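You operate a simulated robot arm through the tools that you are given. There is no shell and no other tool. Be economical: measure what you need, move in short steps, check, and stop when the job is done.

You are at the controls of a simulated two-armed robot. One attempt, no reset.

## Task
Open the top drawer, fetch the yellow peg and set it in the inside of the top drawer and shut the drawer again. Then turn the green dial to 3. Then push the fridge door shut. Then open the freezer drawer, put the ice pack on the grey table away in the inside of the freezer drawer and shut the drawer again. Then open the green drawer, take the white scoop from the inside of the green drawer and put it on the grey sheet and shut the drawer again. Keep to this order.

The check looks at the end state, three seconds after you hand in, the way a careful person would. Anything else that was tipped, shoved, dropped, spilled or broken makes it a failure. Flat cloth is picked up by pressing the open fingertips on it (5 to 10 N) and closing them slowly along it; thin cloth reads only 2 to 8 mm in the jaws.

## Robot
Two 7-joint arms with three-finger grippers on one trunk, on a base that drives. Base frame: it is fixed to the floor where the robot stands at the start and does not move with it; the origin is under the middle of the robot, x ahead of it, y to its left, z up. Lengths are in mm, angles in degrees, forces in N, time in s.
The left shoulder is at the start at [70, 146, 1137], the right one opposite. With the tool pointing down near the work surface each hand reaches from about 200 to 660 mm from the robot's upright axis, wherever it stands, measured 20 degrees to its own side. Places, roughly: freezer drawer [-700, -1800, 200]; fridge door [-800, -1700, 800]; green dial [-800, -1800, 1200]; green drawer [-100, -1700, 700]; grey sheet [250, 2250, 750]; ice pack [-1500, 2000, 750]; inside of the freezer drawer [-600, -1900, 200]; inside of the top drawer [600, 100, 600]; top drawer [600, 100, 600]; white scoop (11x4x3 cm) [-200, -1800, 700]; yellow peg (2x9x3 cm) [-3400, 1100, 900]. Payload 2.2 kg a hand.
The tool frame of a hand sits at the grasp point between the pads (the TCP): z along the fingers, y along the line on which they close. The tips reach 28 mm beyond it. The gripper opens to 102 mm. The gripper's body begins 71 mm behind the TCP.
Orientation is that of the tool frame in the base frame, as a unit quaternion [x, y, z, w]. With the fingers straight down and closing along the base's y, the tool's x points along the base's -x, its y along +y and its z along -z.

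## Interface
- The arms move only by the tool play_rows. It takes "left_steps", "right_steps" or both (then of equal length, played together; a hand with none holds still); each is a list of rows, each an object (a shift or turn left out is 0, a gripper value left out holds the last) with "gripper": the gripper command, from -1 (fully open) to 1 (shut), values between in proportion; "delta_pos": the shift along the base's x, y, z in mm, a list of three; "rot": the turn, a rotation vector about the base's x, y, z in degrees, a list of three. In form: [{"gripper": gripper, "delta_pos": [x, y, z], "rot": [rx, ry, rz]}, ...]. A call has 1 to 12 rows; each row is the pose to reach, as a shift and turn from the pose commanded when the call began. Each row takes 0.2 s and may step no farther than 50 mm and 8.6 degrees from the row before; otherwise, or with a gripper value out of range, the whole call is refused. A pose out of reach is approached as far as the arm can. The call stops where the force on the tool passes 40 N (or 10 N more than at its start, if that is more) or the arm is blocked; 0.2 s more then pass. The fingers move at their own pace and stop on an object; they squeeze with about 37 N. The grip force told is the motor's: it shows also when the fingers shut on nothing. Time passes only in rows, and 0.2 s behind the last, so rows that repeat a pose let the fingers close. It gives the time, the measured TCP pose, the force on the tool (base axes), the opening and the grip force at its end, in the units of the frame above (readings bear some noise), with the torque about the TCP (base axes, N m) and any sound that the robot's microphone picked up.
- Cameras (640 x 400 px; columns grow to the right, rows downward): "scene" is now at [105.7, -22.2, 1325.4]; the picture's right is [-0.37, -0.93, 0.00], its down [-0.86, 0.34, -0.39] and it looks along [0.37, -0.14, -0.92] (base axes); focal length 267 px, centre (320, 200). "left" rides on the left gripper at [72, 38, -86] in its tool frame; the picture's right is [-0.46, 0.89, 0.00], its down [-0.60, -0.32, -0.73] and it looks along [-0.65, -0.34, 0.68] (tool axes); focal length 256 px, centre (320, 200). "right" rides on the right gripper at [69, 44, -86] in its tool frame; the picture's right is [-0.53, 0.85, 0.00], its down [-0.58, -0.36, -0.73] and it looks along [-0.62, -0.39, 0.68] (tool axes); focal length 256 px, centre (320, 200). There is no depth. A picture from a camera that has moved, and an enlarged one, comes with that camera's place and axes in the base frame and with its lens.
- camera(camera): a new picture of that camera. It takes no simulated time.
- slide_trunk(by): slides the trunk up (or, below 0, down) by that many mm; the arms and the scene camera ride with it, the base frame stays. It gives what a move gives, with no picture.
- steer(legs): drives the robot by 1 to 6 legs, each [ahead, left, turn to the left] in mm, mm and degrees, along the robot's own axes; the way and the turn of a leg run together, so that a leg with both is an arc; at most 1500 mm and 180 degrees a leg. The arms and the cameras ride along, it lands a little off, and it stops where it bumps. It gives what a move gives.
- turn_head(pan, tilt): turns the head with the scene camera to pan (to the left, within 86 degrees either way) and tilt (down, from -29 to 69), counted from straight ahead of the robot. It gives what a move gives.
- zoom(camera, box): a new picture of the part [left, top, right, bottom] of that camera's present view, enlarged. It takes no simulated time.
- sign_off(): hands the job in; it is judged then, once.

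Work in short steps. Places have to be worked out from the pictures, the camera data and where the tool is seen: move nearer, look again, correct. Check each grasp and each placing, and mend what went wrong. You have 207 turns and 190 pictures in all, those below and enlarged ones among them. Open the grippers and draw the arms clear of the work before you hand the job in, unless the task says otherwise.

The tools are called after "Call:" by a JSON object that holds its "op" and its "data". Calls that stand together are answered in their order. play_rows: Moves the arms, as the interface text tells. Its arguments: {"type":"object","properties":{"left_steps":{"type":"array"},"right_steps":{"type":"array"}},"required":[]} The other tools are called the same way: slide_trunk (by) slides the trunk up or down; steer (legs) drives the base; turn_head (pan, tilt) turns the head that bears the scene camera; camera (camera) takes a picture; zoom (camera, box) takes an enlarged picture of a part of a camera's view; sign_off () hands the job in.

At the start:

```text
clock: 0.0
left_eef_pos: [410.5, 45.0, 810.6]
left_tcp_rot: [0.0, 1.0, 0.0, 0.0]
left_contact_force: [0.6, 0.3, 1.2]
left_torque: [-0.01, 0.0, -0.02]
left_finger_gap: 102.0
left_grasp_force: 0.1
right_eef_pos: [319.0, -262.2, 883.7]
right_tcp_rot: [0.0, 1.0, 0.0, 0.0]
right_contact_force: [0.7, -0.2, -0.1]
right_torque: [0.01, 0.03, -0.01]
right_finger_gap: 102.0
right_grasp_force: 0.0
trunk travel left (down, up): [-675.0, 265.0]
robot x, y, heading: [1.5, -4.4, -0.1]
head pan, tilt: [-21.4, 66.8]
```

scene: 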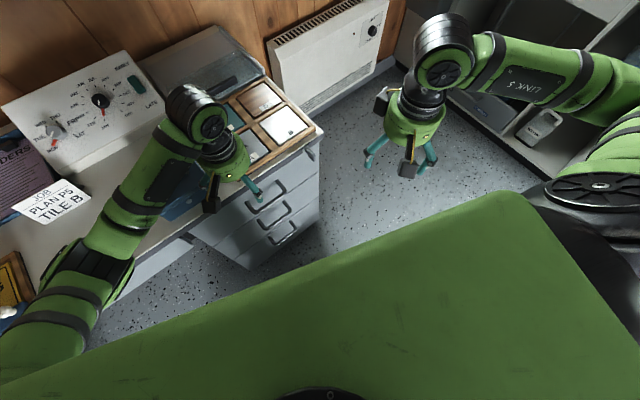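
right: 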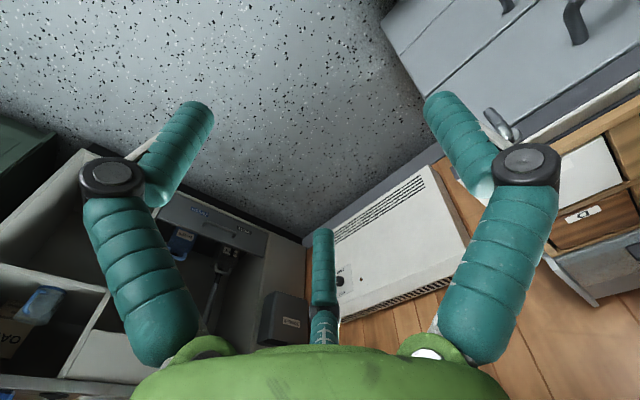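
left: 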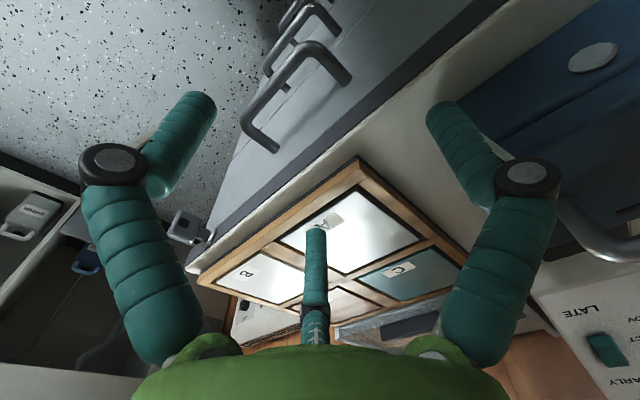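

I see a drawer unit ahead with three handles; the left hand is above its counter. I'll turn the head for a better look at the top drawer.

Call:
{"op": "turn_head", "data": {"pan": 0, "tilt": 50}}

Call:
{"op": "camera", "data": {"camera": "scene"}}

```text
clock: 0.8
left_eef_pos: [410.3, 44.5, 810.7]
left_tcp_rot: [0.0, 1.0, 0.0, -0.001]
left_contact_force: [-0.1, -0.2, -0.3]
left_torque: [0.01, 0.0, 0.01]
left_finger_gap: 101.9
left_grasp_force: 0.0
right_eef_pos: [319.1, -263.1, 884.8]
right_tcp_rot: [-0.001, 1.0, 0.0, 0.0]
right_contact_force: [0.5, 0.5, -0.9]
right_torque: [-0.03, 0.01, -0.03]
right_finger_gap: 101.9
right_grasp_force: 0.0
trunk travel left (down, up): [-675.0, 265.0]
robot x, y, heading: [-2.2, -0.1, -0.1]
head pan, tilt: [0.0, 50.0]
```

```text
186 pictures are left
camera scene: at [128.2, -1.0, 1345.4], right [0.0, -1.0, 0.0], down [-0.77, 0.0, -0.64], along [0.64, 0.0, -0.77], focal length 267 px, centre (320, 200)
```

scene: 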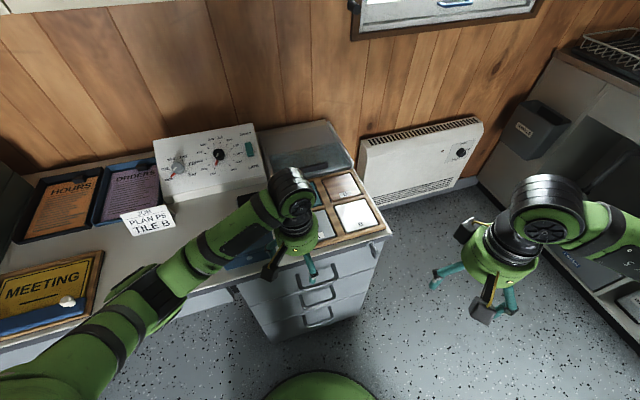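

I'll zoom in on the drawer front to locate the top handle.

Call:
{"op": "zoom", "data": {"camera": "scene", "box": [220, 200, 400, 350]}}

Call:
{"op": "zoom", "data": {"camera": "left", "box": [180, 0, 500, 200]}}

```text
2.67 times, centred on (310, 275) of scene
camera zoom: at [128.2, -1.0, 1345.4], right [0.0, -1.0, 0.0], down [-0.77, 0.0, -0.64], along [0.64, 0.0, -0.77], focal length 713 px, centre (347, 0)
```

zoom: 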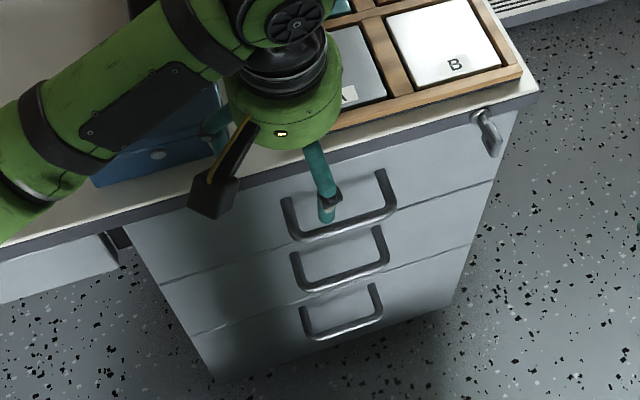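

```text
2.00 times, centred on (340, 100) of left
camera zoom: at [338.7, 82.6, 896.9], right [0.46, 0.89, 0.0], down [0.6, -0.32, 0.73], along [0.65, -0.34, -0.68], focal length 512 px, centre (280, 400)
```

zoom: 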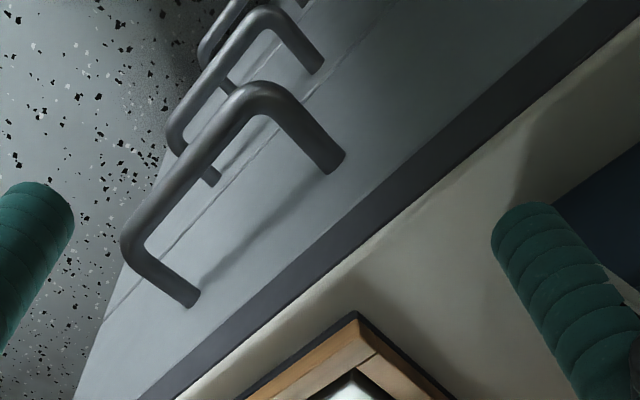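

Triangulated: the top handle bar runs from about (393,46) to (427,-48) at z≈668, stands 43 mm off the front, and the unit is turned about 17.5°. I'll back the robot off by 150 mm, then hook the bar from above with the left fingers.

Call:
{"op": "steer", "data": {"legs": [[-150, 0, 0]]}}

```text
clock: 2.2
left_eef_pos: [264.2, 44.4, 810.7]
left_tcp_rot: [0.0, 1.0, 0.0, 0.0]
left_contact_force: [0.8, 0.6, -0.6]
left_torque: [0.0, 0.0, 0.01]
left_finger_gap: 101.7
left_grasp_force: 0.0
right_eef_pos: [171.3, -263.5, 885.4]
right_tcp_rot: [0.001, 1.0, 0.0, 0.0]
right_contact_force: [0.0, -0.5, -0.2]
right_torque: [0.03, -0.01, 0.0]
right_finger_gap: 102.1
right_grasp_force: 0.1
trunk travel left (down, up): [-675.0, 265.0]
robot x, y, heading: [-147.4, -1.0, 0.1]
head pan, tilt: [0.0, 50.0]
```

Moving the left hand above the gap behind the bar, yawed 17.5°, at half opening, then looking.

Call:
{"op": "play_rows", "data": {"left_steps": [{"gripper": 0.2, "delta_pos": [42, -10, 0], "rot": [0, 0, 6]}, {"delta_pos": [84, -19, 0], "rot": [0, 0, 12]}, {"delta_pos": [126, -29, 0], "rot": [0, 0, 17.5]}, {"delta_pos": [167, -38, 0], "rot": [0, 0, 17.5]}, {"delta_pos": [167, -38, -30], "rot": [0, 0, 17.5]}]}}

Call:
{"op": "camera", "data": {"camera": "left"}}

Call:
{"op": "zoom", "data": {"camera": "scene", "box": [230, 130, 410, 280]}}

```text
clock: 3.4
left_eef_pos: [429.4, 6.2, 779.6]
left_tcp_rot: [-0.151, 0.989, 0.0, 0.0]
left_contact_force: [-0.7, 0.4, -0.2]
left_torque: [-0.02, 0.02, -0.04]
left_finger_gap: 41.1
left_grasp_force: 0.1
right_eef_pos: [170.1, -262.3, 884.9]
right_tcp_rot: [0.0, 1.0, -0.001, 0.001]
right_contact_force: [-0.1, -0.2, 0.2]
right_torque: [-0.02, -0.06, 0.01]
right_finger_gap: 101.9
right_grasp_force: 0.0
trunk travel left (down, up): [-675.0, 265.0]
robot x, y, heading: [-147.9, -0.9, -0.1]
head pan, tilt: [0.0, 50.0]
```

```text
183 pictures are left
camera left: at [348.7, 21.2, 867.1], right [0.18, 0.98, 0.0], down [0.67, -0.12, 0.73], along [0.72, -0.13, -0.68], focal length 256 px, centre (320, 200)
```

left: 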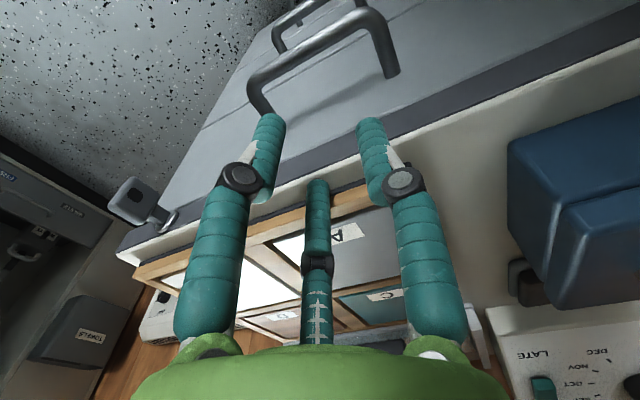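

```text
2.67 times, centred on (320, 205) of scene
camera zoom: at [-21.6, -0.1, 1345.5], right [0.0, -1.0, 0.0], down [-0.77, 0.0, -0.64], along [0.64, 0.0, -0.77], focal length 713 px, centre (320, 187)
```

zoom: 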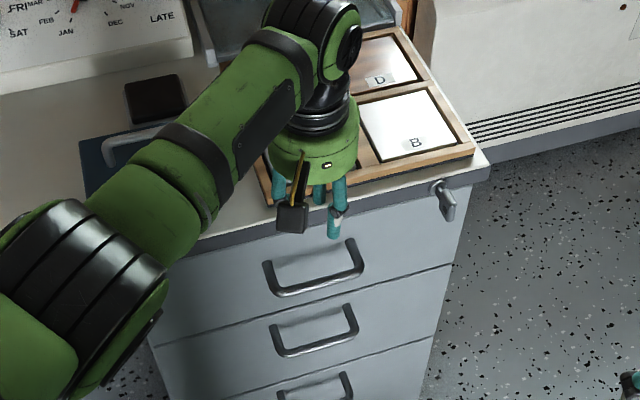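

The hand seems to show a third teal piece between the fingers; I zoom to understand the real tip locations.

Call:
{"op": "zoom", "data": {"camera": "left", "box": [160, 80, 480, 380]}}

Call:
{"op": "zoom", "data": {"camera": "scene", "box": [290, 160, 350, 210]}}

```text
1.33 times, centred on (320, 230) of left
camera zoom: at [348.7, 21.2, 867.1], right [0.18, 0.98, 0.0], down [0.67, -0.12, 0.73], along [0.72, -0.13, -0.68], focal length 341 px, centre (320, 160)
```

zoom: 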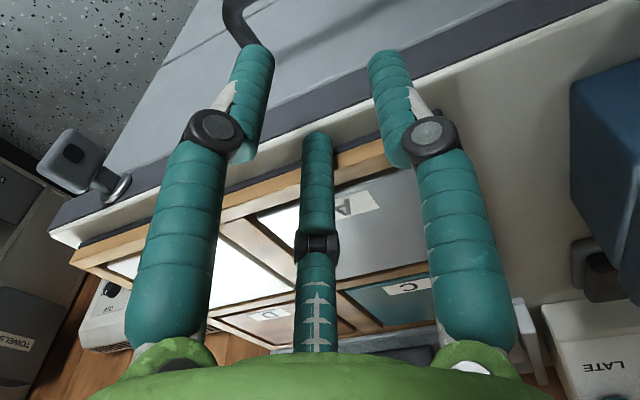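

```text
8.00 times, centred on (320, 185) of scene
camera zoom: at [-21.6, -0.1, 1345.5], right [0.0, -1.0, 0.0], down [-0.77, 0.0, -0.64], along [0.64, 0.0, -0.77], focal length 2138 px, centre (320, 320)
```

zoom: 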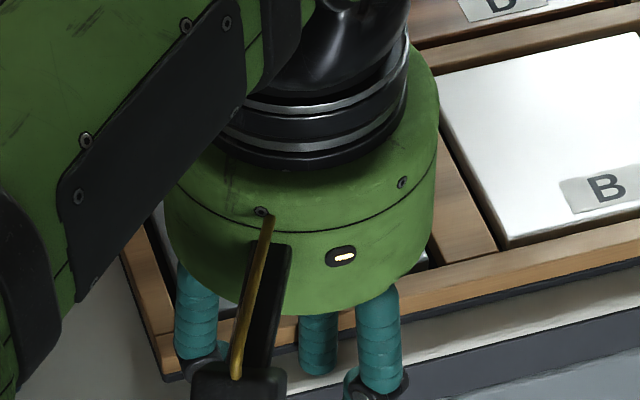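

The visual hand is a three-fingered shape that differs from the spec, so I'll test gently whether the third piece is solid by lowering over the counter edge.

Call:
{"op": "play_rows", "data": {"left_steps": [{"delta_pos": [0, 0, -8]}, {"delta_pos": [0, 0, -16]}, {"delta_pos": [0, 0, -24]}, {"delta_pos": [0, 0, -32]}]}}

Call:
{"op": "camera", "data": {"camera": "left"}}

Call:
{"op": "zoom", "data": {"camera": "scene", "box": [260, 140, 380, 240]}}

```text
clock: 4.1
left_eef_pos: [434.3, 4.7, 777.8]
left_tcp_rot: [-0.151, 0.988, -0.004, 0.013]
left_contact_force: [-10.1, 4.6, 21.6]
left_torque: [-0.22, -0.67, 0.18]
left_finger_gap: 34.4
left_grasp_force: 0.1
right_eef_pos: [169.0, -262.6, 886.5]
right_tcp_rot: [0.0, 1.0, 0.0, 0.002]
right_contact_force: [-1.2, 0.1, -1.0]
right_torque: [0.03, 0.04, 0.02]
right_finger_gap: 102.1
right_grasp_force: 0.0
trunk travel left (down, up): [-675.0, 265.0]
robot x, y, heading: [-149.5, 2.3, -0.1]
head pan, tilt: [0.0, 50.0]
stopped in row 3 (left hand): the force on the tool passed its limit at 46 N (the readings are from after the stop); the commanded pose is now the measured one
```

```text
179 pictures are left
camera left: at [352.5, 19.6, 861.1], right [0.18, 0.98, 0.0], down [0.65, -0.12, 0.75], along [0.74, -0.13, -0.66], focal length 256 px, centre (320, 200)
```

left: 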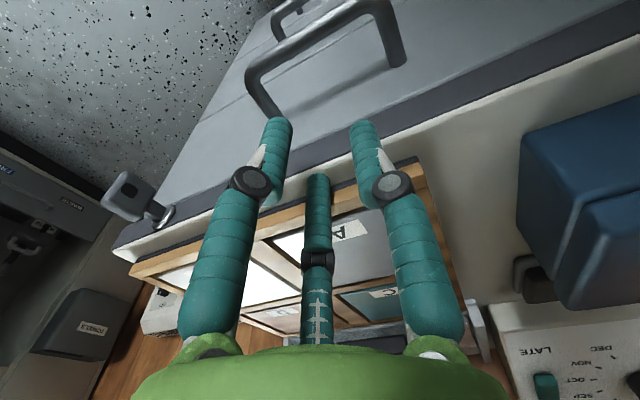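

```text
4.00 times, centred on (320, 190) of scene
camera zoom: at [-23.2, -0.2, 1345.9], right [0.0, -1.0, 0.0], down [-0.76, 0.0, -0.65], along [0.65, 0.0, -0.76], focal length 1069 px, centre (320, 240)
```

zoom: 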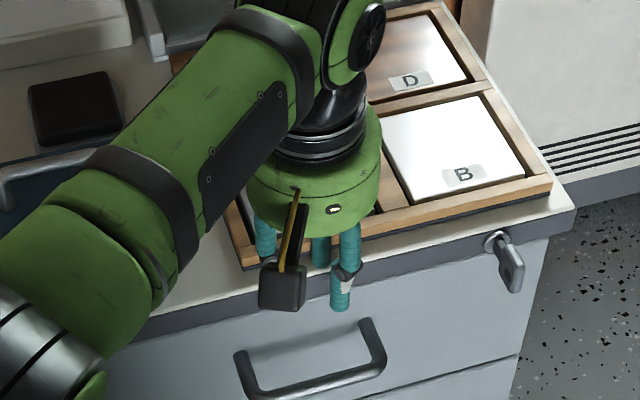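

Contact came from ahead of the TCP (torque puts it ~40 mm forward, on the tray frame), so that third finger seems solid. I'll raise clear and look at the hand fully shut to learn its shape.

Call:
{"op": "play_rows", "data": {"left_steps": [{"delta_pos": [0, 0, 30]}, {"delta_pos": [-40, -12, 50]}, {"gripper": 1, "delta_pos": [-80, -25, 50]}, {"gripper": 1, "delta_pos": [-80, -25, 50]}, {"gripper": 1, "delta_pos": [-80, -25, 50]}]}}

Call:
{"op": "camera", "data": {"camera": "left"}}

Call:
{"op": "zoom", "data": {"camera": "scene", "box": [220, 130, 400, 280]}}

```text
clock: 5.3
left_eef_pos: [355.2, -17.5, 820.6]
left_tcp_rot: [-0.151, 0.988, -0.003, 0.009]
left_contact_force: [-1.0, 0.7, 0.2]
left_torque: [-0.01, 0.03, 0.0]
left_finger_gap: 2.3
left_grasp_force: 31.5
right_eef_pos: [171.1, -263.2, 885.0]
right_tcp_rot: [0.0, 1.0, 0.0, -0.001]
right_contact_force: [-0.3, -0.3, -0.1]
right_torque: [0.0, -0.01, 0.02]
right_finger_gap: 101.8
right_grasp_force: 0.1
trunk travel left (down, up): [-675.0, 265.0]
robot x, y, heading: [-151.4, 0.2, 0.1]
head pan, tilt: [0.0, 50.0]
```

```text
177 pictures are left
camera left: at [272.9, -3.0, 906.8], right [0.18, 0.98, 0.0], down [0.66, -0.12, 0.74], along [0.73, -0.13, -0.67], focal length 256 px, centre (320, 200)
```

left: 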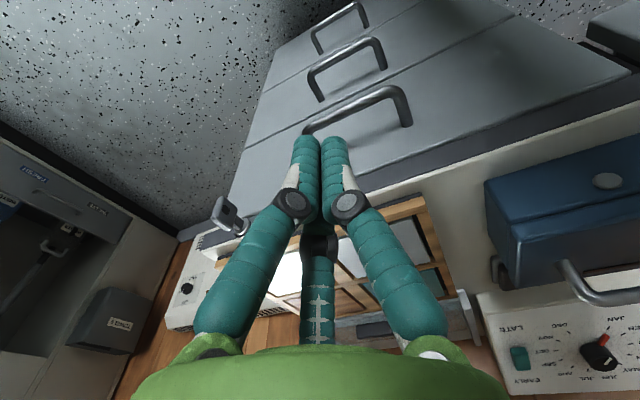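

```text
2.67 times, centred on (310, 205) of scene
camera zoom: at [-19.6, -0.9, 1345.5], right [0.0, -1.0, 0.0], down [-0.77, 0.0, -0.64], along [0.64, 0.0, -0.77], focal length 713 px, centre (347, 187)
```

zoom: 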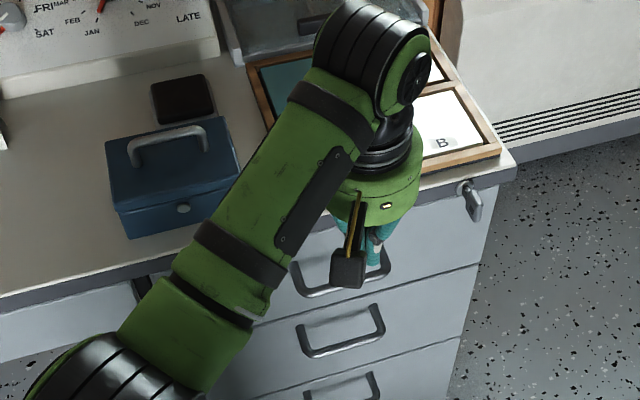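

Closed, the three fingers meet on the TCP axis, so a shut hand makes a reliable hook. I'll tilt it 20° toward the drawer front (keeping the palm clear of the tray), and go to a pre-pose above the gap behind the bar.

Call:
{"op": "play_rows", "data": {"left_steps": [{"gripper": 1, "delta_pos": [10, 3, -10], "rot": [2, -6.3, 0]}, {"delta_pos": [25, 8, -30], "rot": [4, -12.7, 0]}, {"delta_pos": [48, 14.5, -65], "rot": [6, -19, 0]}, {"delta_pos": [48, 14.5, -65], "rot": [6, -19, 0]}]}}

Call:
{"op": "camera", "data": {"camera": "left"}}

Call:
{"op": "zoom", "data": {"camera": "scene", "box": [260, 140, 380, 240]}}

```text
clock: 6.3
left_eef_pos: [402.5, -5.5, 755.7]
left_tcp_rot: [-0.148, 0.972, 0.023, 0.18]
left_contact_force: [-0.2, 0.7, -0.1]
left_torque: [0.0, -0.02, 0.0]
left_finger_gap: 2.0
left_grasp_force: 31.3
right_eef_pos: [170.4, -263.4, 884.0]
right_tcp_rot: [-0.001, 1.0, 0.0, 0.0]
right_contact_force: [-0.5, 0.1, 0.2]
right_torque: [0.02, -0.04, -0.01]
right_finger_gap: 101.9
right_grasp_force: 0.0
trunk travel left (down, up): [-675.0, 265.0]
robot x, y, heading: [-147.1, -4.0, 0.0]
head pan, tilt: [0.0, 50.0]
```

```text
175 pictures are left
camera left: at [296.2, 2.3, 812.0], right [0.15, 0.98, 0.16], down [0.38, -0.21, 0.9], along [0.91, -0.08, -0.4], focal length 256 px, centre (320, 200)
```

left: 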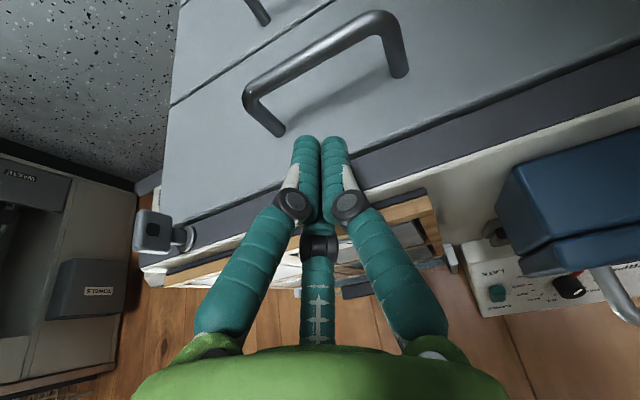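

```text
4.00 times, centred on (320, 190) of scene
camera zoom: at [-19.7, -0.9, 1345.5], right [0.0, -1.0, 0.0], down [-0.77, 0.0, -0.64], along [0.64, 0.0, -0.77], focal length 1069 px, centre (320, 240)
```

zoom: 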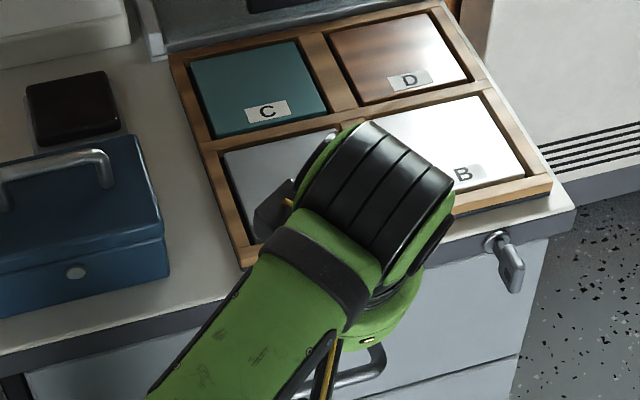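

The pre-pose is right above the gap; bar mid recomputed at about (408,2,668), front face at (450,13). I insert the shut fingers behind the bar.

Call:
{"op": "play_rows", "data": {"left_steps": [{"delta_pos": [6, 4, -20]}, {"delta_pos": [12, 7, -40]}, {"delta_pos": [18, 10, -58]}, {"delta_pos": [22.5, 12.5, -75]}]}}

Call:
{"op": "camera", "data": {"camera": "left"}}

```text
clock: 7.3
left_eef_pos: [425.5, 6.5, 682.4]
left_tcp_rot: [-0.148, 0.972, 0.023, 0.18]
left_contact_force: [-1.1, 0.4, 1.0]
left_torque: [-0.02, 0.05, -0.02]
left_finger_gap: 2.2
left_grasp_force: 31.6
right_eef_pos: [171.8, -262.9, 884.9]
right_tcp_rot: [0.001, 1.0, 0.001, 0.0]
right_contact_force: [-0.5, -0.3, -0.1]
right_torque: [0.01, -0.05, 0.02]
right_finger_gap: 101.8
right_grasp_force: 0.0
trunk travel left (down, up): [-675.0, 265.0]
robot x, y, heading: [-147.7, 2.0, -0.0]
head pan, tilt: [0.0, 50.0]
```

```text
173 pictures are left
camera left: at [321.0, 13.8, 737.4], right [0.15, 0.98, 0.16], down [0.38, -0.21, 0.9], along [0.91, -0.08, -0.4], focal length 256 px, centre (320, 200)
```

left: 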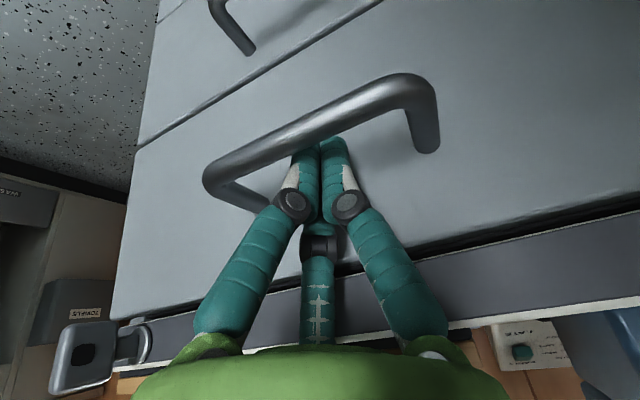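

The tips show behind the bar with no contact. I go 8 mm deeper and pull along the drawer's normal.

Call:
{"op": "play_rows", "data": {"left_steps": [{"delta_pos": [0, 0, -8]}, {"delta_pos": [-14, -4.5, -8]}, {"delta_pos": [-29, -9, -8]}, {"delta_pos": [-48, -15, -8]}, {"delta_pos": [-72, -22.5, -8]}, {"delta_pos": [-95, -30, -8]}, {"delta_pos": [-119, -37.5, -8]}, {"delta_pos": [-143, -45, -8]}, {"delta_pos": [-167, -52.5, -8]}, {"delta_pos": [-190, -60, -8]}]}}

Call:
{"op": "camera", "data": {"camera": "left"}}

Call:
{"op": "camera", "data": {"camera": "scene"}}

```text
clock: 8.7
left_eef_pos: [413.1, 34.3, 726.6]
left_tcp_rot: [-0.164, 0.951, 0.055, 0.255]
left_contact_force: [-6.8, -6.0, 1.3]
left_torque: [-0.09, 0.08, -0.09]
left_finger_gap: 2.0
left_grasp_force: 31.3
right_eef_pos: [170.0, -264.1, 884.2]
right_tcp_rot: [0.001, 1.0, 0.0, 0.0]
right_contact_force: [0.5, 0.2, -0.7]
right_torque: [0.03, 0.0, 0.01]
right_finger_gap: 102.0
right_grasp_force: 0.0
trunk travel left (down, up): [-675.0, 265.0]
robot x, y, heading: [-147.4, -0.6, -0.1]
head pan, tilt: [0.0, 50.0]
stopped in row 6 (left hand): the arm was blocked; the commanded pose is now the measured one
```

```text
172 pictures are left
camera left: at [301.7, 33.6, 765.8], right [0.08, 0.96, 0.25], down [0.26, -0.26, 0.93], along [0.96, -0.01, -0.27], focal length 256 px, centre (320, 200)
```

left: 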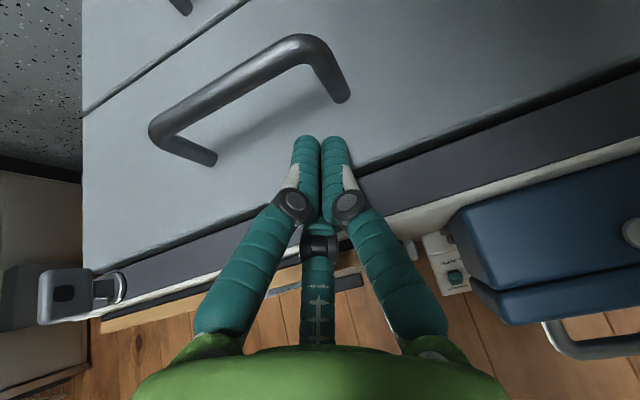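

```text
171 pictures are left
camera scene: at [-20.8, -1.8, 1345.7], right [0.0, -1.0, 0.0], down [-0.77, 0.0, -0.64], along [0.64, 0.0, -0.77], focal length 267 px, centre (320, 200)
```

scene: 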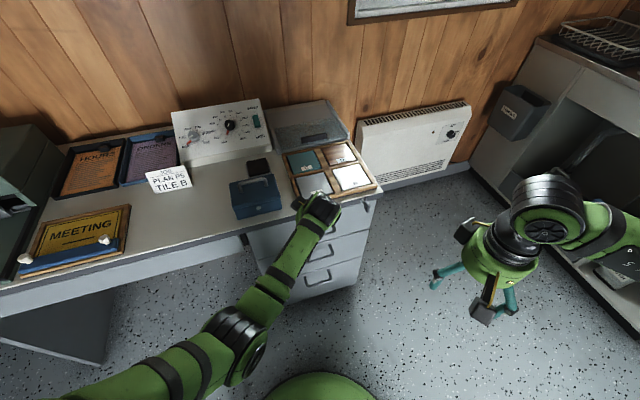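

The hook slipped up off the bar and the drawer did not move. Zooming on the lever at the counter edge to see whether it is a lock.

Call:
{"op": "zoom", "data": {"camera": "left", "box": [0, 230, 200, 355]}}

Call:
{"op": "zoom", "data": {"camera": "scene", "box": [300, 180, 400, 250]}}

```text
3.20 times, centred on (100, 292) of left
camera zoom: at [301.7, 33.6, 765.8], right [0.08, 0.96, 0.25], down [0.26, -0.26, 0.93], along [0.96, -0.01, -0.27], focal length 819 px, centre (1024, -96)
```

zoom: 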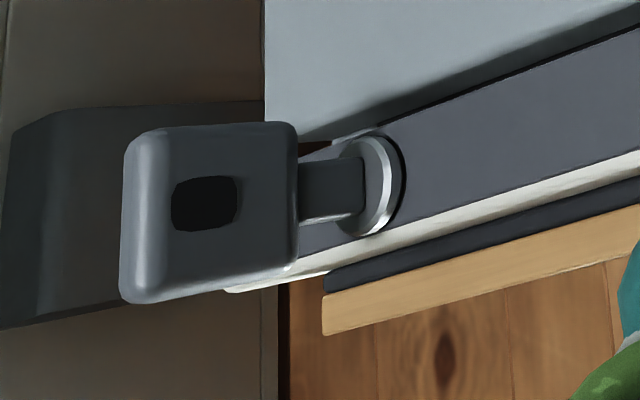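

```text
5.71 times, centred on (350, 215) of scene
camera zoom: at [-20.8, -1.8, 1345.7], right [0.0, -1.0, 0.0], down [-0.77, 0.0, -0.64], along [0.64, 0.0, -0.77], focal length 1527 px, centre (149, 114)
```

zoom: 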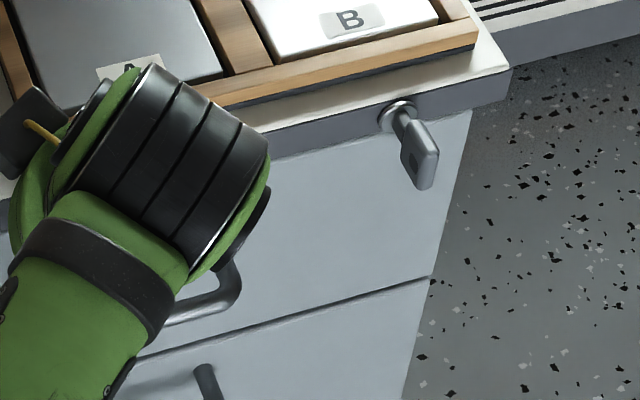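

That is a key in a lock; it may be locked, or my tilted hook just slid off. I'll redo the hook with only ~8° tilt and deeper, and pull by small steps reading the force.

Call:
{"op": "play_rows", "data": {"left_steps": [{"delta_pos": [-8, -12, 20], "rot": [-2.8, 7, 0]}, {"delta_pos": [-8, -24, 38], "rot": [-5.6, 14, 0]}, {"delta_pos": [0, -30, 40], "rot": [-8.4, 21, 0]}, {"delta_pos": [10, -27, 18], "rot": [-8.4, 21, 0]}, {"delta_pos": [10, -27, -5], "rot": [-8.4, 21, 0]}, {"delta_pos": [11, -27, -30], "rot": [-8.4, 21, 0]}, {"delta_pos": [12, -27, -45], "rot": [-8.4, 21, 0]}, {"delta_pos": [12, -27, -58], "rot": [-8.4, 21, 0]}, {"delta_pos": [12, -27, -58], "rot": [-8.4, 21, 0]}]}}

Call:
{"op": "camera", "data": {"camera": "left"}}

```text
clock: 10.2
left_eef_pos: [424.9, 4.2, 693.9]
left_tcp_rot: [-0.169, 0.983, 0.012, 0.065]
left_contact_force: [-4.5, 0.7, 6.7]
left_torque: [-0.03, -0.45, -0.07]
left_finger_gap: 2.3
left_grasp_force: 31.1
right_eef_pos: [169.0, -263.7, 885.1]
right_tcp_rot: [0.001, 1.0, 0.0, 0.001]
right_contact_force: [0.5, -0.3, -0.1]
right_torque: [0.0, 0.02, -0.01]
right_finger_gap: 102.0
right_grasp_force: 0.0
trunk travel left (down, up): [-675.0, 265.0]
robot x, y, heading: [-148.7, -0.0, -0.3]
head pan, tilt: [0.0, 50.0]
stopped in row 7 (left hand): the force on the tool passed its limit at 100 N (the readings are from after the stop); the commanded pose is now the measured one
```

```text
168 pictures are left
camera left: at [334.2, 11.6, 771.0], right [0.14, 0.99, 0.06], down [0.58, -0.13, 0.8], along [0.8, -0.08, -0.59], focal length 256 px, centre (320, 200)
```

left: 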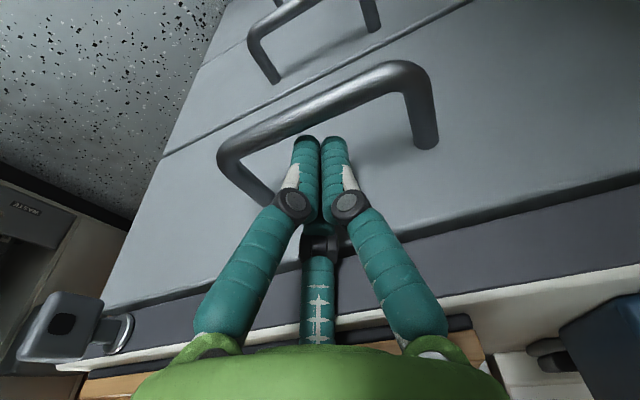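

The palm struck the counter/tray edge, so hooking from above is too tight. I'll instead grasp the bar with horizontal fingers closing vertically: lift out, back off, and rotate the hand.

Call:
{"op": "play_rows", "data": {"left_steps": [{"delta_pos": [-2, 0, 30]}, {"delta_pos": [-4, 0, 70]}, {"delta_pos": [-40, -12, 80]}, {"delta_pos": [-85, -25, 80]}, {"delta_pos": [-130, -40, 70]}, {"gripper": 0.0, "delta_pos": [-150, -45, 60], "rot": [6.3, -2.75, -4.5]}, {"delta_pos": [-150, -45, 50], "rot": [12.6, -5.5, -9]}, {"delta_pos": [-150, -45, 40], "rot": [18.9, -8.2, -13.5]}, {"delta_pos": [-150, -45, 30], "rot": [25.2, -11, -18]}, {"delta_pos": [-150, -45, 30], "rot": [31.5, -13.7, -22.6]}, {"delta_pos": [-150, -45, 30], "rot": [37.8, -16.4, -27.1]}, {"delta_pos": [-150, -45, 30], "rot": [44.2, -19.2, -31.7]}]}}

```text
clock: 10.9
left_eef_pos: [422.4, 25.5, 765.3]
left_tcp_rot: [-0.186, 0.981, 0.02, 0.054]
left_contact_force: [-3.5, -4.8, 0.6]
left_torque: [-0.2, 0.06, -0.07]
left_finger_gap: 2.1
left_grasp_force: 31.5
right_eef_pos: [169.8, -263.9, 885.0]
right_tcp_rot: [0.002, 1.0, 0.0, 0.0]
right_contact_force: [-0.3, 0.3, -0.1]
right_torque: [-0.05, -0.02, 0.0]
right_finger_gap: 102.1
right_grasp_force: 0.1
trunk travel left (down, up): [-675.0, 265.0]
robot x, y, heading: [-147.9, -1.1, -0.1]
head pan, tilt: [0.0, 50.0]
stopped in row 3 (left hand): the force on the tool passed its limit at 71 N (the readings are from after the stop); the commanded pose is now the measured one
```

Blocked unexpectedly with the hand pushed sideways; I look at what it touches.

Call:
{"op": "camera", "data": {"camera": "left"}}

Call:
{"op": "zoom", "data": {"camera": "scene", "box": [200, 120, 400, 270]}}

```text
167 pictures are left
camera left: at [333.4, 30.4, 843.3], right [0.11, 0.99, 0.07], down [0.6, -0.12, 0.79], along [0.79, -0.04, -0.61], focal length 256 px, centre (320, 200)
```

left: 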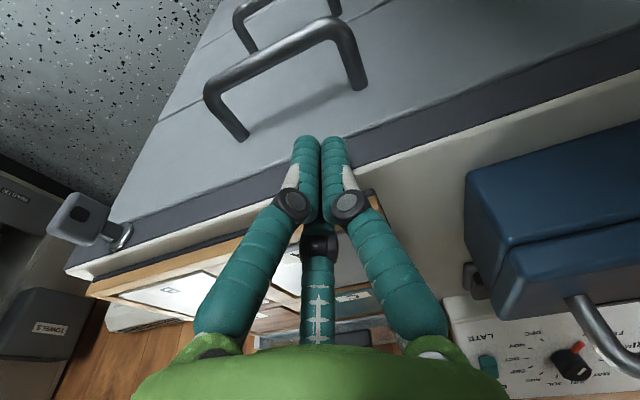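

```text
2.67 times, centred on (300, 195) of scene
camera zoom: at [-21.6, -1.9, 1346.0], right [0.0, -1.0, 0.0], down [-0.77, 0.0, -0.64], along [0.64, 0.0, -0.77], focal length 713 px, centre (373, 213)
```

zoom: 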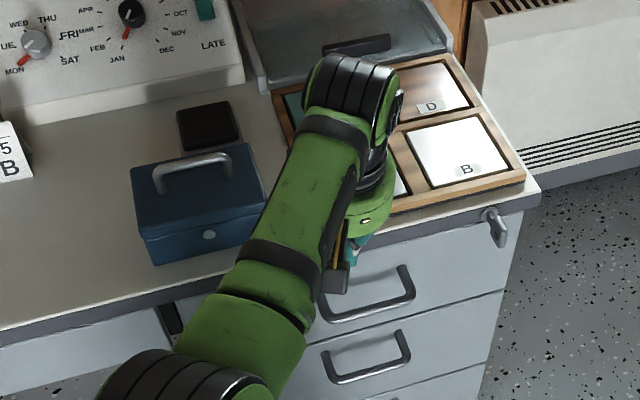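

Nothing visible touches; possibly the arm passed through an awkward configuration. I'll rise a bit and back off in modest steps without rotating.

Call:
{"op": "play_rows", "data": {"left_steps": [{"delta_pos": [0, 0, 20]}, {"delta_pos": [0, 0, 40]}, {"delta_pos": [-20, -10, 50]}, {"delta_pos": [-45, -20, 50]}, {"delta_pos": [-75, -30, 50]}, {"delta_pos": [-110, -40, 50]}, {"delta_pos": [-140, -50, 50]}]}}

```text
clock: 12.3
left_eef_pos: [358.7, 66.0, 803.7]
left_tcp_rot: [-0.224, 0.968, 0.077, 0.088]
left_contact_force: [0.4, -0.5, -0.9]
left_torque: [-0.01, 0.0, 0.03]
left_finger_gap: 2.0
left_grasp_force: 31.5
left hand out of reach, approached as far as the arm can: row 6
right_eef_pos: [169.9, -263.8, 885.9]
right_tcp_rot: [0.002, 1.0, 0.0, 0.0]
right_contact_force: [0.3, -0.1, -0.5]
right_torque: [-0.04, 0.02, 0.04]
right_finger_gap: 102.1
right_grasp_force: 0.1
trunk travel left (down, up): [-675.0, 265.0]
robot x, y, heading: [-148.1, 2.1, -0.1]
head pan, tilt: [0.0, 50.0]
stopped in row 6 (left hand): the arm was blocked; the commanded pose is now the measured one
```

The report says "out of reach": the left arm cannot cross to its right here, which explains the failed pulls. I'll reposition the robot to face the drawer squarely (heading 17.5°) with the handle on its left side.

Call:
{"op": "steer", "data": {"legs": [[67, -310, 0], [0, 0, 17.5]]}}

Call:
{"op": "camera", "data": {"camera": "scene"}}

```text
clock: 15.4
left_eef_pos: [382.7, -97.3, 803.0]
left_tcp_rot: [-0.37, 0.922, 0.09, 0.075]
left_contact_force: [0.2, -0.4, -0.3]
left_torque: [-0.02, -0.02, -0.04]
left_finger_gap: 2.1
left_grasp_force: 31.4
right_eef_pos: [301.4, -466.8, 884.3]
right_tcp_rot: [-0.15, 0.989, 0.0, 0.0]
right_contact_force: [0.7, 0.4, -0.3]
right_torque: [-0.03, -0.02, 0.0]
right_finger_gap: 101.8
right_grasp_force: 0.0
trunk travel left (down, up): [-675.0, 265.0]
robot x, y, heading: [-80.9, -309.0, 17.1]
head pan, tilt: [0.0, 50.0]
```

```text
165 pictures are left
camera scene: at [41.5, -273.7, 1345.4], right [0.3, -0.95, 0.0], down [-0.73, -0.23, -0.64], along [0.61, 0.19, -0.77], focal length 267 px, centre (320, 200)
```

scene: 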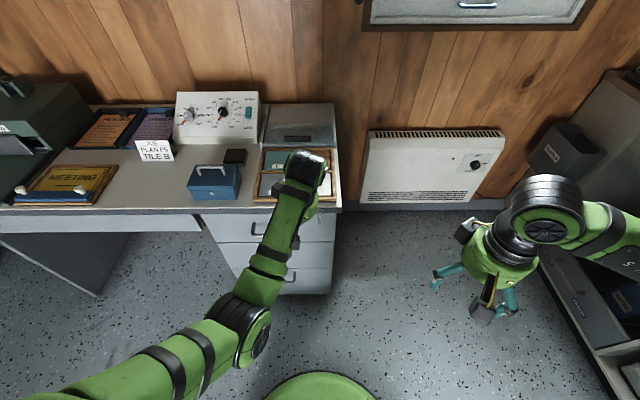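

The robot now faces the drawer squarely. I bring the left hand to the 20°-tilted pre-pose above the bar again.

Call:
{"op": "play_rows", "data": {"left_steps": [{"delta_pos": [0, 23, 0], "rot": [-0.3, -2.6, -6.9]}, {"delta_pos": [0, 46, 0], "rot": [-0.6, -5.2, -13.7]}, {"delta_pos": [5, 70, -10], "rot": [-0.9, -7.7, -20.6]}, {"delta_pos": [15, 94, -30], "rot": [-1.2, -10.3, -27.4]}, {"delta_pos": [20, 98, -47], "rot": [-1.2, -10.3, -27.4]}, {"delta_pos": [20, 98, -47], "rot": [-1.2, -10.3, -27.4]}]}}

Call:
{"op": "camera", "data": {"camera": "left"}}

```text
clock: 16.8
left_eef_pos: [400.3, 2.2, 756.0]
left_tcp_rot: [-0.148, 0.974, 0.026, 0.172]
left_contact_force: [-0.8, -0.4, 0.0]
left_torque: [-0.03, -0.01, 0.04]
left_finger_gap: 2.1
left_grasp_force: 31.2
right_eef_pos: [301.9, -466.3, 884.7]
right_tcp_rot: [-0.15, 0.989, 0.001, 0.0]
right_contact_force: [0.4, -1.2, 0.5]
right_torque: [-0.01, -0.01, -0.01]
right_finger_gap: 102.0
right_grasp_force: 0.1
trunk travel left (down, up): [-675.0, 265.0]
robot x, y, heading: [-82.1, -309.3, 17.1]
head pan, tilt: [0.0, 50.0]
```

```text
164 pictures are left
camera left: at [296.3, 8.8, 813.0], right [0.15, 0.97, 0.16], down [0.4, -0.21, 0.89], along [0.9, -0.07, -0.42], focal length 256 px, centre (320, 200)
```

left: 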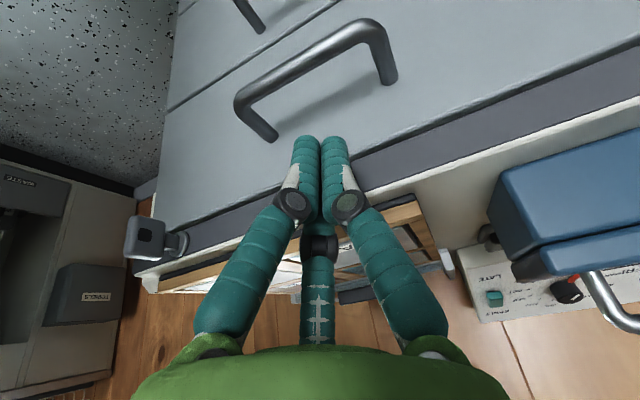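

Inserting again to z≈674 and pulling back 200 mm along the normal.

Call:
{"op": "play_rows", "data": {"left_steps": [{"delta_pos": [8, 1, -22]}, {"delta_pos": [16, 2, -48]}, {"delta_pos": [23, 2, -70]}, {"delta_pos": [26, 2, -84]}, {"delta_pos": [12, -2, -84]}, {"delta_pos": [-2, -7, -84]}, {"delta_pos": [-16, -11, -84]}, {"delta_pos": [-35, -17, -84]}, {"delta_pos": [-60, -25, -84]}, {"delta_pos": [-85, -33, -84]}]}}

Call:
{"op": "camera", "data": {"camera": "left"}}

```text
clock: 19.0
left_eef_pos: [315.1, -33.8, 673.3]
left_tcp_rot: [-0.148, 0.974, 0.026, 0.171]
left_contact_force: [-0.8, -5.6, 6.1]
left_torque: [-0.13, 0.12, -0.01]
left_finger_gap: 1.7
left_grasp_force: 31.5
right_eef_pos: [300.8, -467.8, 884.5]
right_tcp_rot: [-0.151, 0.989, 0.0, 0.001]
right_contact_force: [-0.5, 0.2, 0.4]
right_torque: [0.02, 0.0, 0.01]
right_finger_gap: 102.2
right_grasp_force: 0.0
trunk travel left (down, up): [-675.0, 265.0]
robot x, y, heading: [-78.4, -305.4, 17.5]
head pan, tilt: [0.0, 50.0]
```

```text
163 pictures are left
camera left: at [210.6, -26.0, 730.4], right [0.15, 0.97, 0.16], down [0.4, -0.21, 0.89], along [0.9, -0.08, -0.42], focal length 256 px, centre (320, 200)
```

left: 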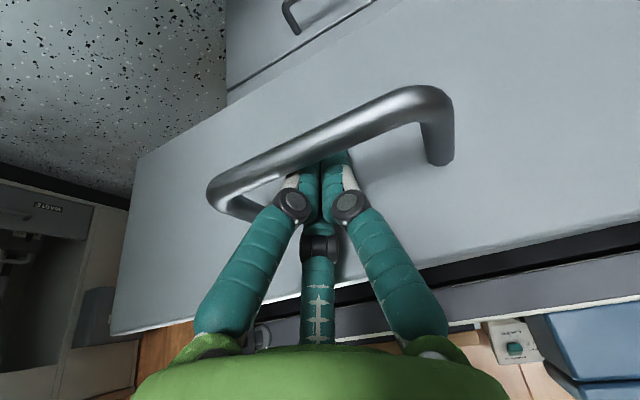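

The drawer is opening. I pull another 150 mm.

Call:
{"op": "play_rows", "data": {"left_steps": [{"delta_pos": [-24, -7.5, 0]}, {"delta_pos": [-48, -15, 0]}, {"delta_pos": [-72, -22, 0]}, {"delta_pos": [-95, -30, 0]}, {"delta_pos": [-119, -37, 0]}, {"delta_pos": [-143, -45, 0]}]}}

Call:
{"op": "camera", "data": {"camera": "scene"}}

```text
clock: 20.4
left_eef_pos: [171.4, -78.9, 674.9]
left_tcp_rot: [-0.148, 0.974, 0.028, 0.17]
left_contact_force: [1.5, -10.7, 9.7]
left_torque: [-0.19, 0.26, -0.01]
left_finger_gap: 2.0
left_grasp_force: 31.6
right_eef_pos: [300.7, -468.2, 885.2]
right_tcp_rot: [-0.151, 0.989, 0.001, 0.0]
right_contact_force: [-0.1, -0.3, -0.1]
right_torque: [-0.01, -0.03, 0.0]
right_finger_gap: 102.0
right_grasp_force: 0.1
trunk travel left (down, up): [-675.0, 265.0]
robot x, y, heading: [-80.8, -312.5, 17.4]
head pan, tilt: [0.0, 50.0]
```

```text
162 pictures are left
camera scene: at [40.2, -276.4, 1345.6], right [0.3, -0.95, 0.0], down [-0.73, -0.23, -0.64], along [0.61, 0.19, -0.77], focal length 267 px, centre (320, 200)
```

scene: 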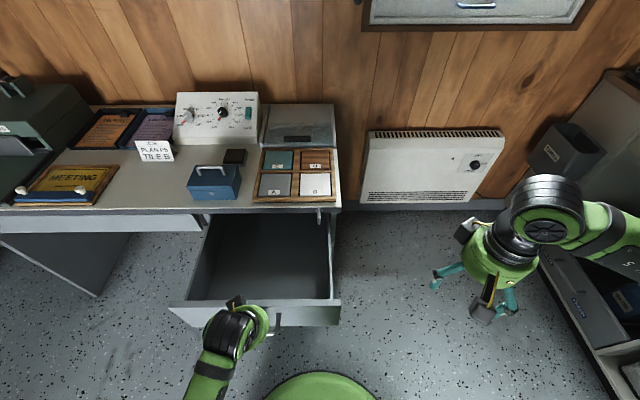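

The drawer is open about 240 mm and empty. I ease forward off the bar, withdraw up along the tilt, and raise the arm high.

Call:
{"op": "play_rows", "data": {"left_steps": [{"delta_pos": [8, 2.5, 0]}, {"delta_pos": [0, 0, 25]}, {"delta_pos": [-10, -3, 60]}, {"delta_pos": [-15, -5, 100]}, {"delta_pos": [-15, -5, 145]}, {"delta_pos": [-15, -5, 180], "gripper": -1}]}}

Call:
{"op": "turn_head", "data": {"pan": 80, "tilt": 10}}

Call:
{"op": "camera", "data": {"camera": "scene"}}

```text
clock: 21.8
left_eef_pos: [187.7, -66.6, 818.9]
left_tcp_rot: [-0.132, 0.976, 0.069, 0.16]
left_contact_force: [-0.5, -0.9, -0.5]
left_torque: [0.03, 0.0, -0.01]
left_finger_gap: 101.4
left_grasp_force: 0.1
left hand out of reach, approached as far as the arm can: row 5, 6
right_eef_pos: [302.1, -467.3, 884.7]
right_tcp_rot: [-0.151, 0.989, 0.001, -0.001]
right_contact_force: [-0.4, -0.7, -0.1]
right_torque: [0.02, 0.01, -0.01]
right_finger_gap: 102.0
right_grasp_force: 0.1
trunk travel left (down, up): [-675.0, 265.0]
robot x, y, heading: [-81.0, -310.0, 17.3]
head pan, tilt: [0.0, 50.0]
```

```text
clock: 23.4
left_eef_pos: [191.1, -66.3, 820.4]
left_tcp_rot: [-0.132, 0.975, 0.068, 0.164]
left_contact_force: [0.2, 0.8, -0.5]
left_torque: [0.02, 0.01, -0.04]
left_finger_gap: 102.1
left_grasp_force: 0.0
right_eef_pos: [302.7, -466.4, 884.7]
right_tcp_rot: [-0.15, 0.989, 0.0, -0.001]
right_contact_force: [0.2, 0.1, 0.4]
right_torque: [0.02, 0.04, 0.01]
right_finger_gap: 102.4
right_grasp_force: 0.0
trunk travel left (down, up): [-675.0, 265.0]
robot x, y, heading: [-80.4, -308.9, 17.2]
head pan, tilt: [80.0, 10.0]
```

```text
161 pictures are left
camera scene: at [-43.7, -204.5, 1407.3], right [0.99, 0.13, 0.0], down [0.02, -0.17, -0.98], along [-0.13, 0.98, -0.17], focal length 267 px, centre (320, 200)
```

scene: 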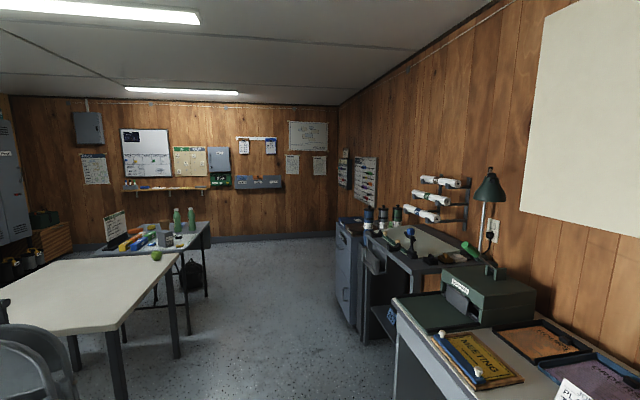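

Now the right side and what lies behind: I turn the head right, then back the robot off 250 mm and turn to look behind.

Call:
{"op": "turn_head", "data": {"pan": -80, "tilt": 15}}

Call:
{"op": "camera", "data": {"camera": "scene"}}

Call:
{"op": "steer", "data": {"legs": [[-350, 0, 0], [0, 0, 90]]}}

Call:
{"op": "turn_head", "data": {"pan": 70, "tilt": 15}}

Call:
{"op": "camera", "data": {"camera": "scene"}}

```text
clock: 25.8
left_eef_pos: [191.8, -65.1, 821.9]
left_tcp_rot: [-0.133, 0.975, 0.068, 0.166]
left_contact_force: [-0.4, 1.0, -1.0]
left_torque: [0.01, -0.01, 0.03]
left_finger_gap: 102.3
left_grasp_force: 0.1
right_eef_pos: [301.5, -465.6, 883.5]
right_tcp_rot: [-0.151, 0.989, 0.0, 0.0]
right_contact_force: [0.2, 0.2, 0.2]
right_torque: [0.0, 0.03, 0.01]
right_finger_gap: 101.9
right_grasp_force: 0.0
trunk travel left (down, up): [-675.0, 265.0]
robot x, y, heading: [-83.0, -310.4, 17.1]
head pan, tilt: [-80.0, 15.0]
```

```text
160 pictures are left
camera scene: at [11.0, -379.7, 1399.2], right [-0.89, -0.46, 0.0], down [-0.12, 0.23, -0.97], along [0.44, -0.86, -0.26], focal length 267 px, centre (320, 200)
```

scene: 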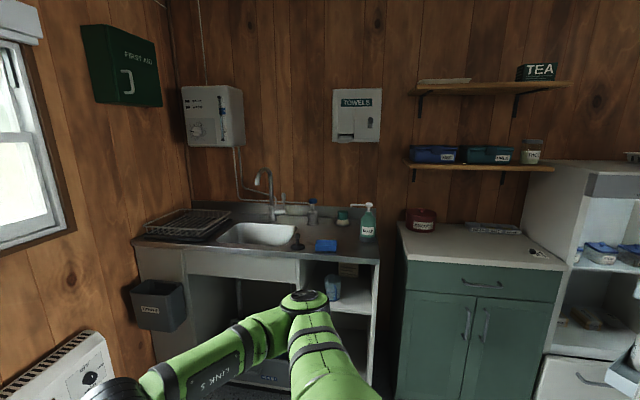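

```text
clock: 31.8
left_eef_pos: [-649.0, -135.6, 822.2]
left_tcp_rot: [0.777, -0.604, -0.165, -0.07]
left_contact_force: [-0.2, -0.6, 0.8]
left_torque: [-0.03, 0.02, 0.01]
left_finger_gap: 102.1
left_grasp_force: 0.1
right_eef_pos: [-244.7, -32.5, 885.0]
right_tcp_rot: [0.799, -0.601, 0.0, 0.001]
right_contact_force: [0.1, -0.6, -0.3]
right_torque: [0.0, 0.0, 0.02]
right_finger_gap: 101.7
right_grasp_force: 0.0
trunk travel left (down, up): [-675.0, 265.0]
robot x, y, heading: [-408.1, -412.3, 106.1]
head pan, tilt: [-80.0, 15.0]
```

```text
clock: 34.2
left_eef_pos: [-650.1, -137.2, 819.3]
left_tcp_rot: [0.776, -0.604, -0.166, -0.068]
left_contact_force: [0.1, 0.6, -0.3]
left_torque: [-0.03, 0.04, -0.02]
left_finger_gap: 102.0
left_grasp_force: 0.1
right_eef_pos: [-245.1, -32.6, 885.2]
right_tcp_rot: [0.799, -0.601, 0.0, 0.0]
right_contact_force: [-0.5, 0.1, -0.4]
right_torque: [0.02, -0.04, 0.03]
right_finger_gap: 102.0
right_grasp_force: 0.0
trunk travel left (down, up): [-675.0, 265.0]
robot x, y, heading: [-409.7, -413.0, 106.1]
head pan, tilt: [70.0, 15.0]
```

```text
159 pictures are left
camera scene: at [-514.6, -359.3, 1399.2], right [0.07, 1.0, 0.0], down [0.26, -0.02, -0.97], along [-0.96, 0.07, -0.26], focal length 267 px, centre (320, 200)
```

scene: 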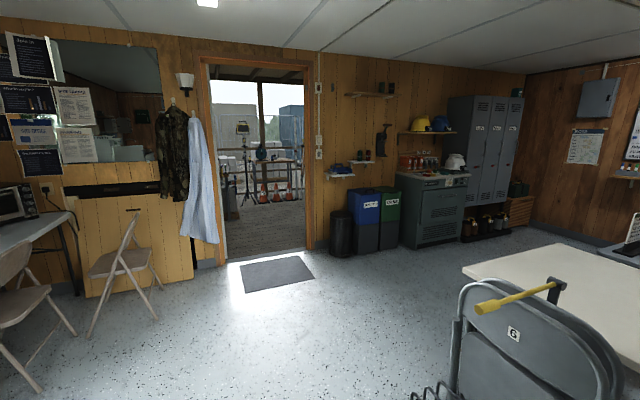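

The peg's rough place projects onto the top of the grey-green cabinet near the lockers; zooming there.

Call:
{"op": "zoom", "data": {"camera": "scene", "box": [380, 110, 500, 190]}}

```text
5.00 times, centred on (440, 150) of scene
camera zoom: at [-514.6, -359.3, 1399.2], right [0.07, 1.0, 0.0], down [0.26, -0.02, -0.97], along [-0.96, 0.07, -0.26], focal length 1336 px, centre (-280, 450)
```

zoom: 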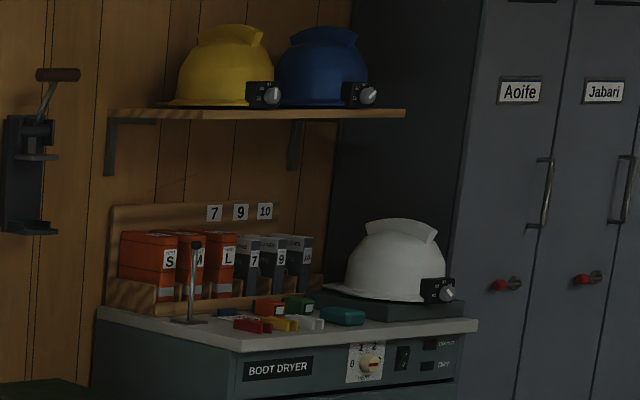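

Yellow peg seen among coloured pegs at about (-3325, 1080) on the boot dryer. I drive along the clear floor: turn to heading 180, ahead 2100, then sidestep right 1400.

Call:
{"op": "steer", "data": {"legs": [[0, 0, 74], [1500, 0, 0], [580, 0, 0], [0, -1450, 0]]}}

Call:
{"op": "turn_head", "data": {"pan": 0, "tilt": 30}}

Call:
{"op": "camera", "data": {"camera": "scene"}}

```text
clock: 54.5
left_eef_pos: [-2816.7, 892.4, 821.6]
left_tcp_rot: [0.983, -0.027, -0.174, 0.044]
left_contact_force: [-0.6, 0.0, -1.1]
left_torque: [0.0, 0.01, -0.02]
left_finger_gap: 102.4
left_grasp_force: 0.2
right_eef_pos: [-2793.9, 1310.5, 884.3]
right_tcp_rot: [1.0, -0.01, 0.001, 0.0]
right_contact_force: [0.0, 0.2, -0.2]
right_torque: [-0.03, -0.02, -0.04]
right_finger_gap: 102.1
right_grasp_force: 0.0
trunk travel left (down, up): [-675.0, 265.0]
robot x, y, heading: [-2482.0, 1039.2, 178.8]
head pan, tilt: [70.0, 15.0]
```

```text
clock: 55.9
left_eef_pos: [-2816.8, 892.9, 820.0]
left_tcp_rot: [0.983, -0.027, -0.174, 0.044]
left_contact_force: [0.2, -0.3, -0.4]
left_torque: [-0.01, -0.02, -0.01]
left_finger_gap: 102.2
left_grasp_force: 0.1
right_eef_pos: [-2795.0, 1309.7, 884.1]
right_tcp_rot: [1.0, -0.01, 0.0, 0.0]
right_contact_force: [-0.4, -0.2, -0.8]
right_torque: [-0.01, -0.04, 0.02]
right_finger_gap: 101.8
right_grasp_force: 0.0
trunk travel left (down, up): [-675.0, 265.0]
robot x, y, heading: [-2480.9, 1040.9, 178.8]
head pan, tilt: [0.0, 30.0]
```

```text
157 pictures are left
camera scene: at [-2619.7, 1042.0, 1375.0], right [0.02, 1.0, 0.0], down [0.5, -0.01, -0.87], along [-0.87, 0.02, -0.5], focal length 267 px, centre (320, 200)
```

scene: 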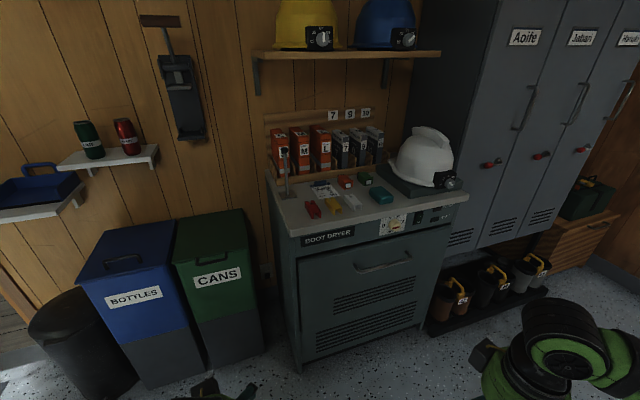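

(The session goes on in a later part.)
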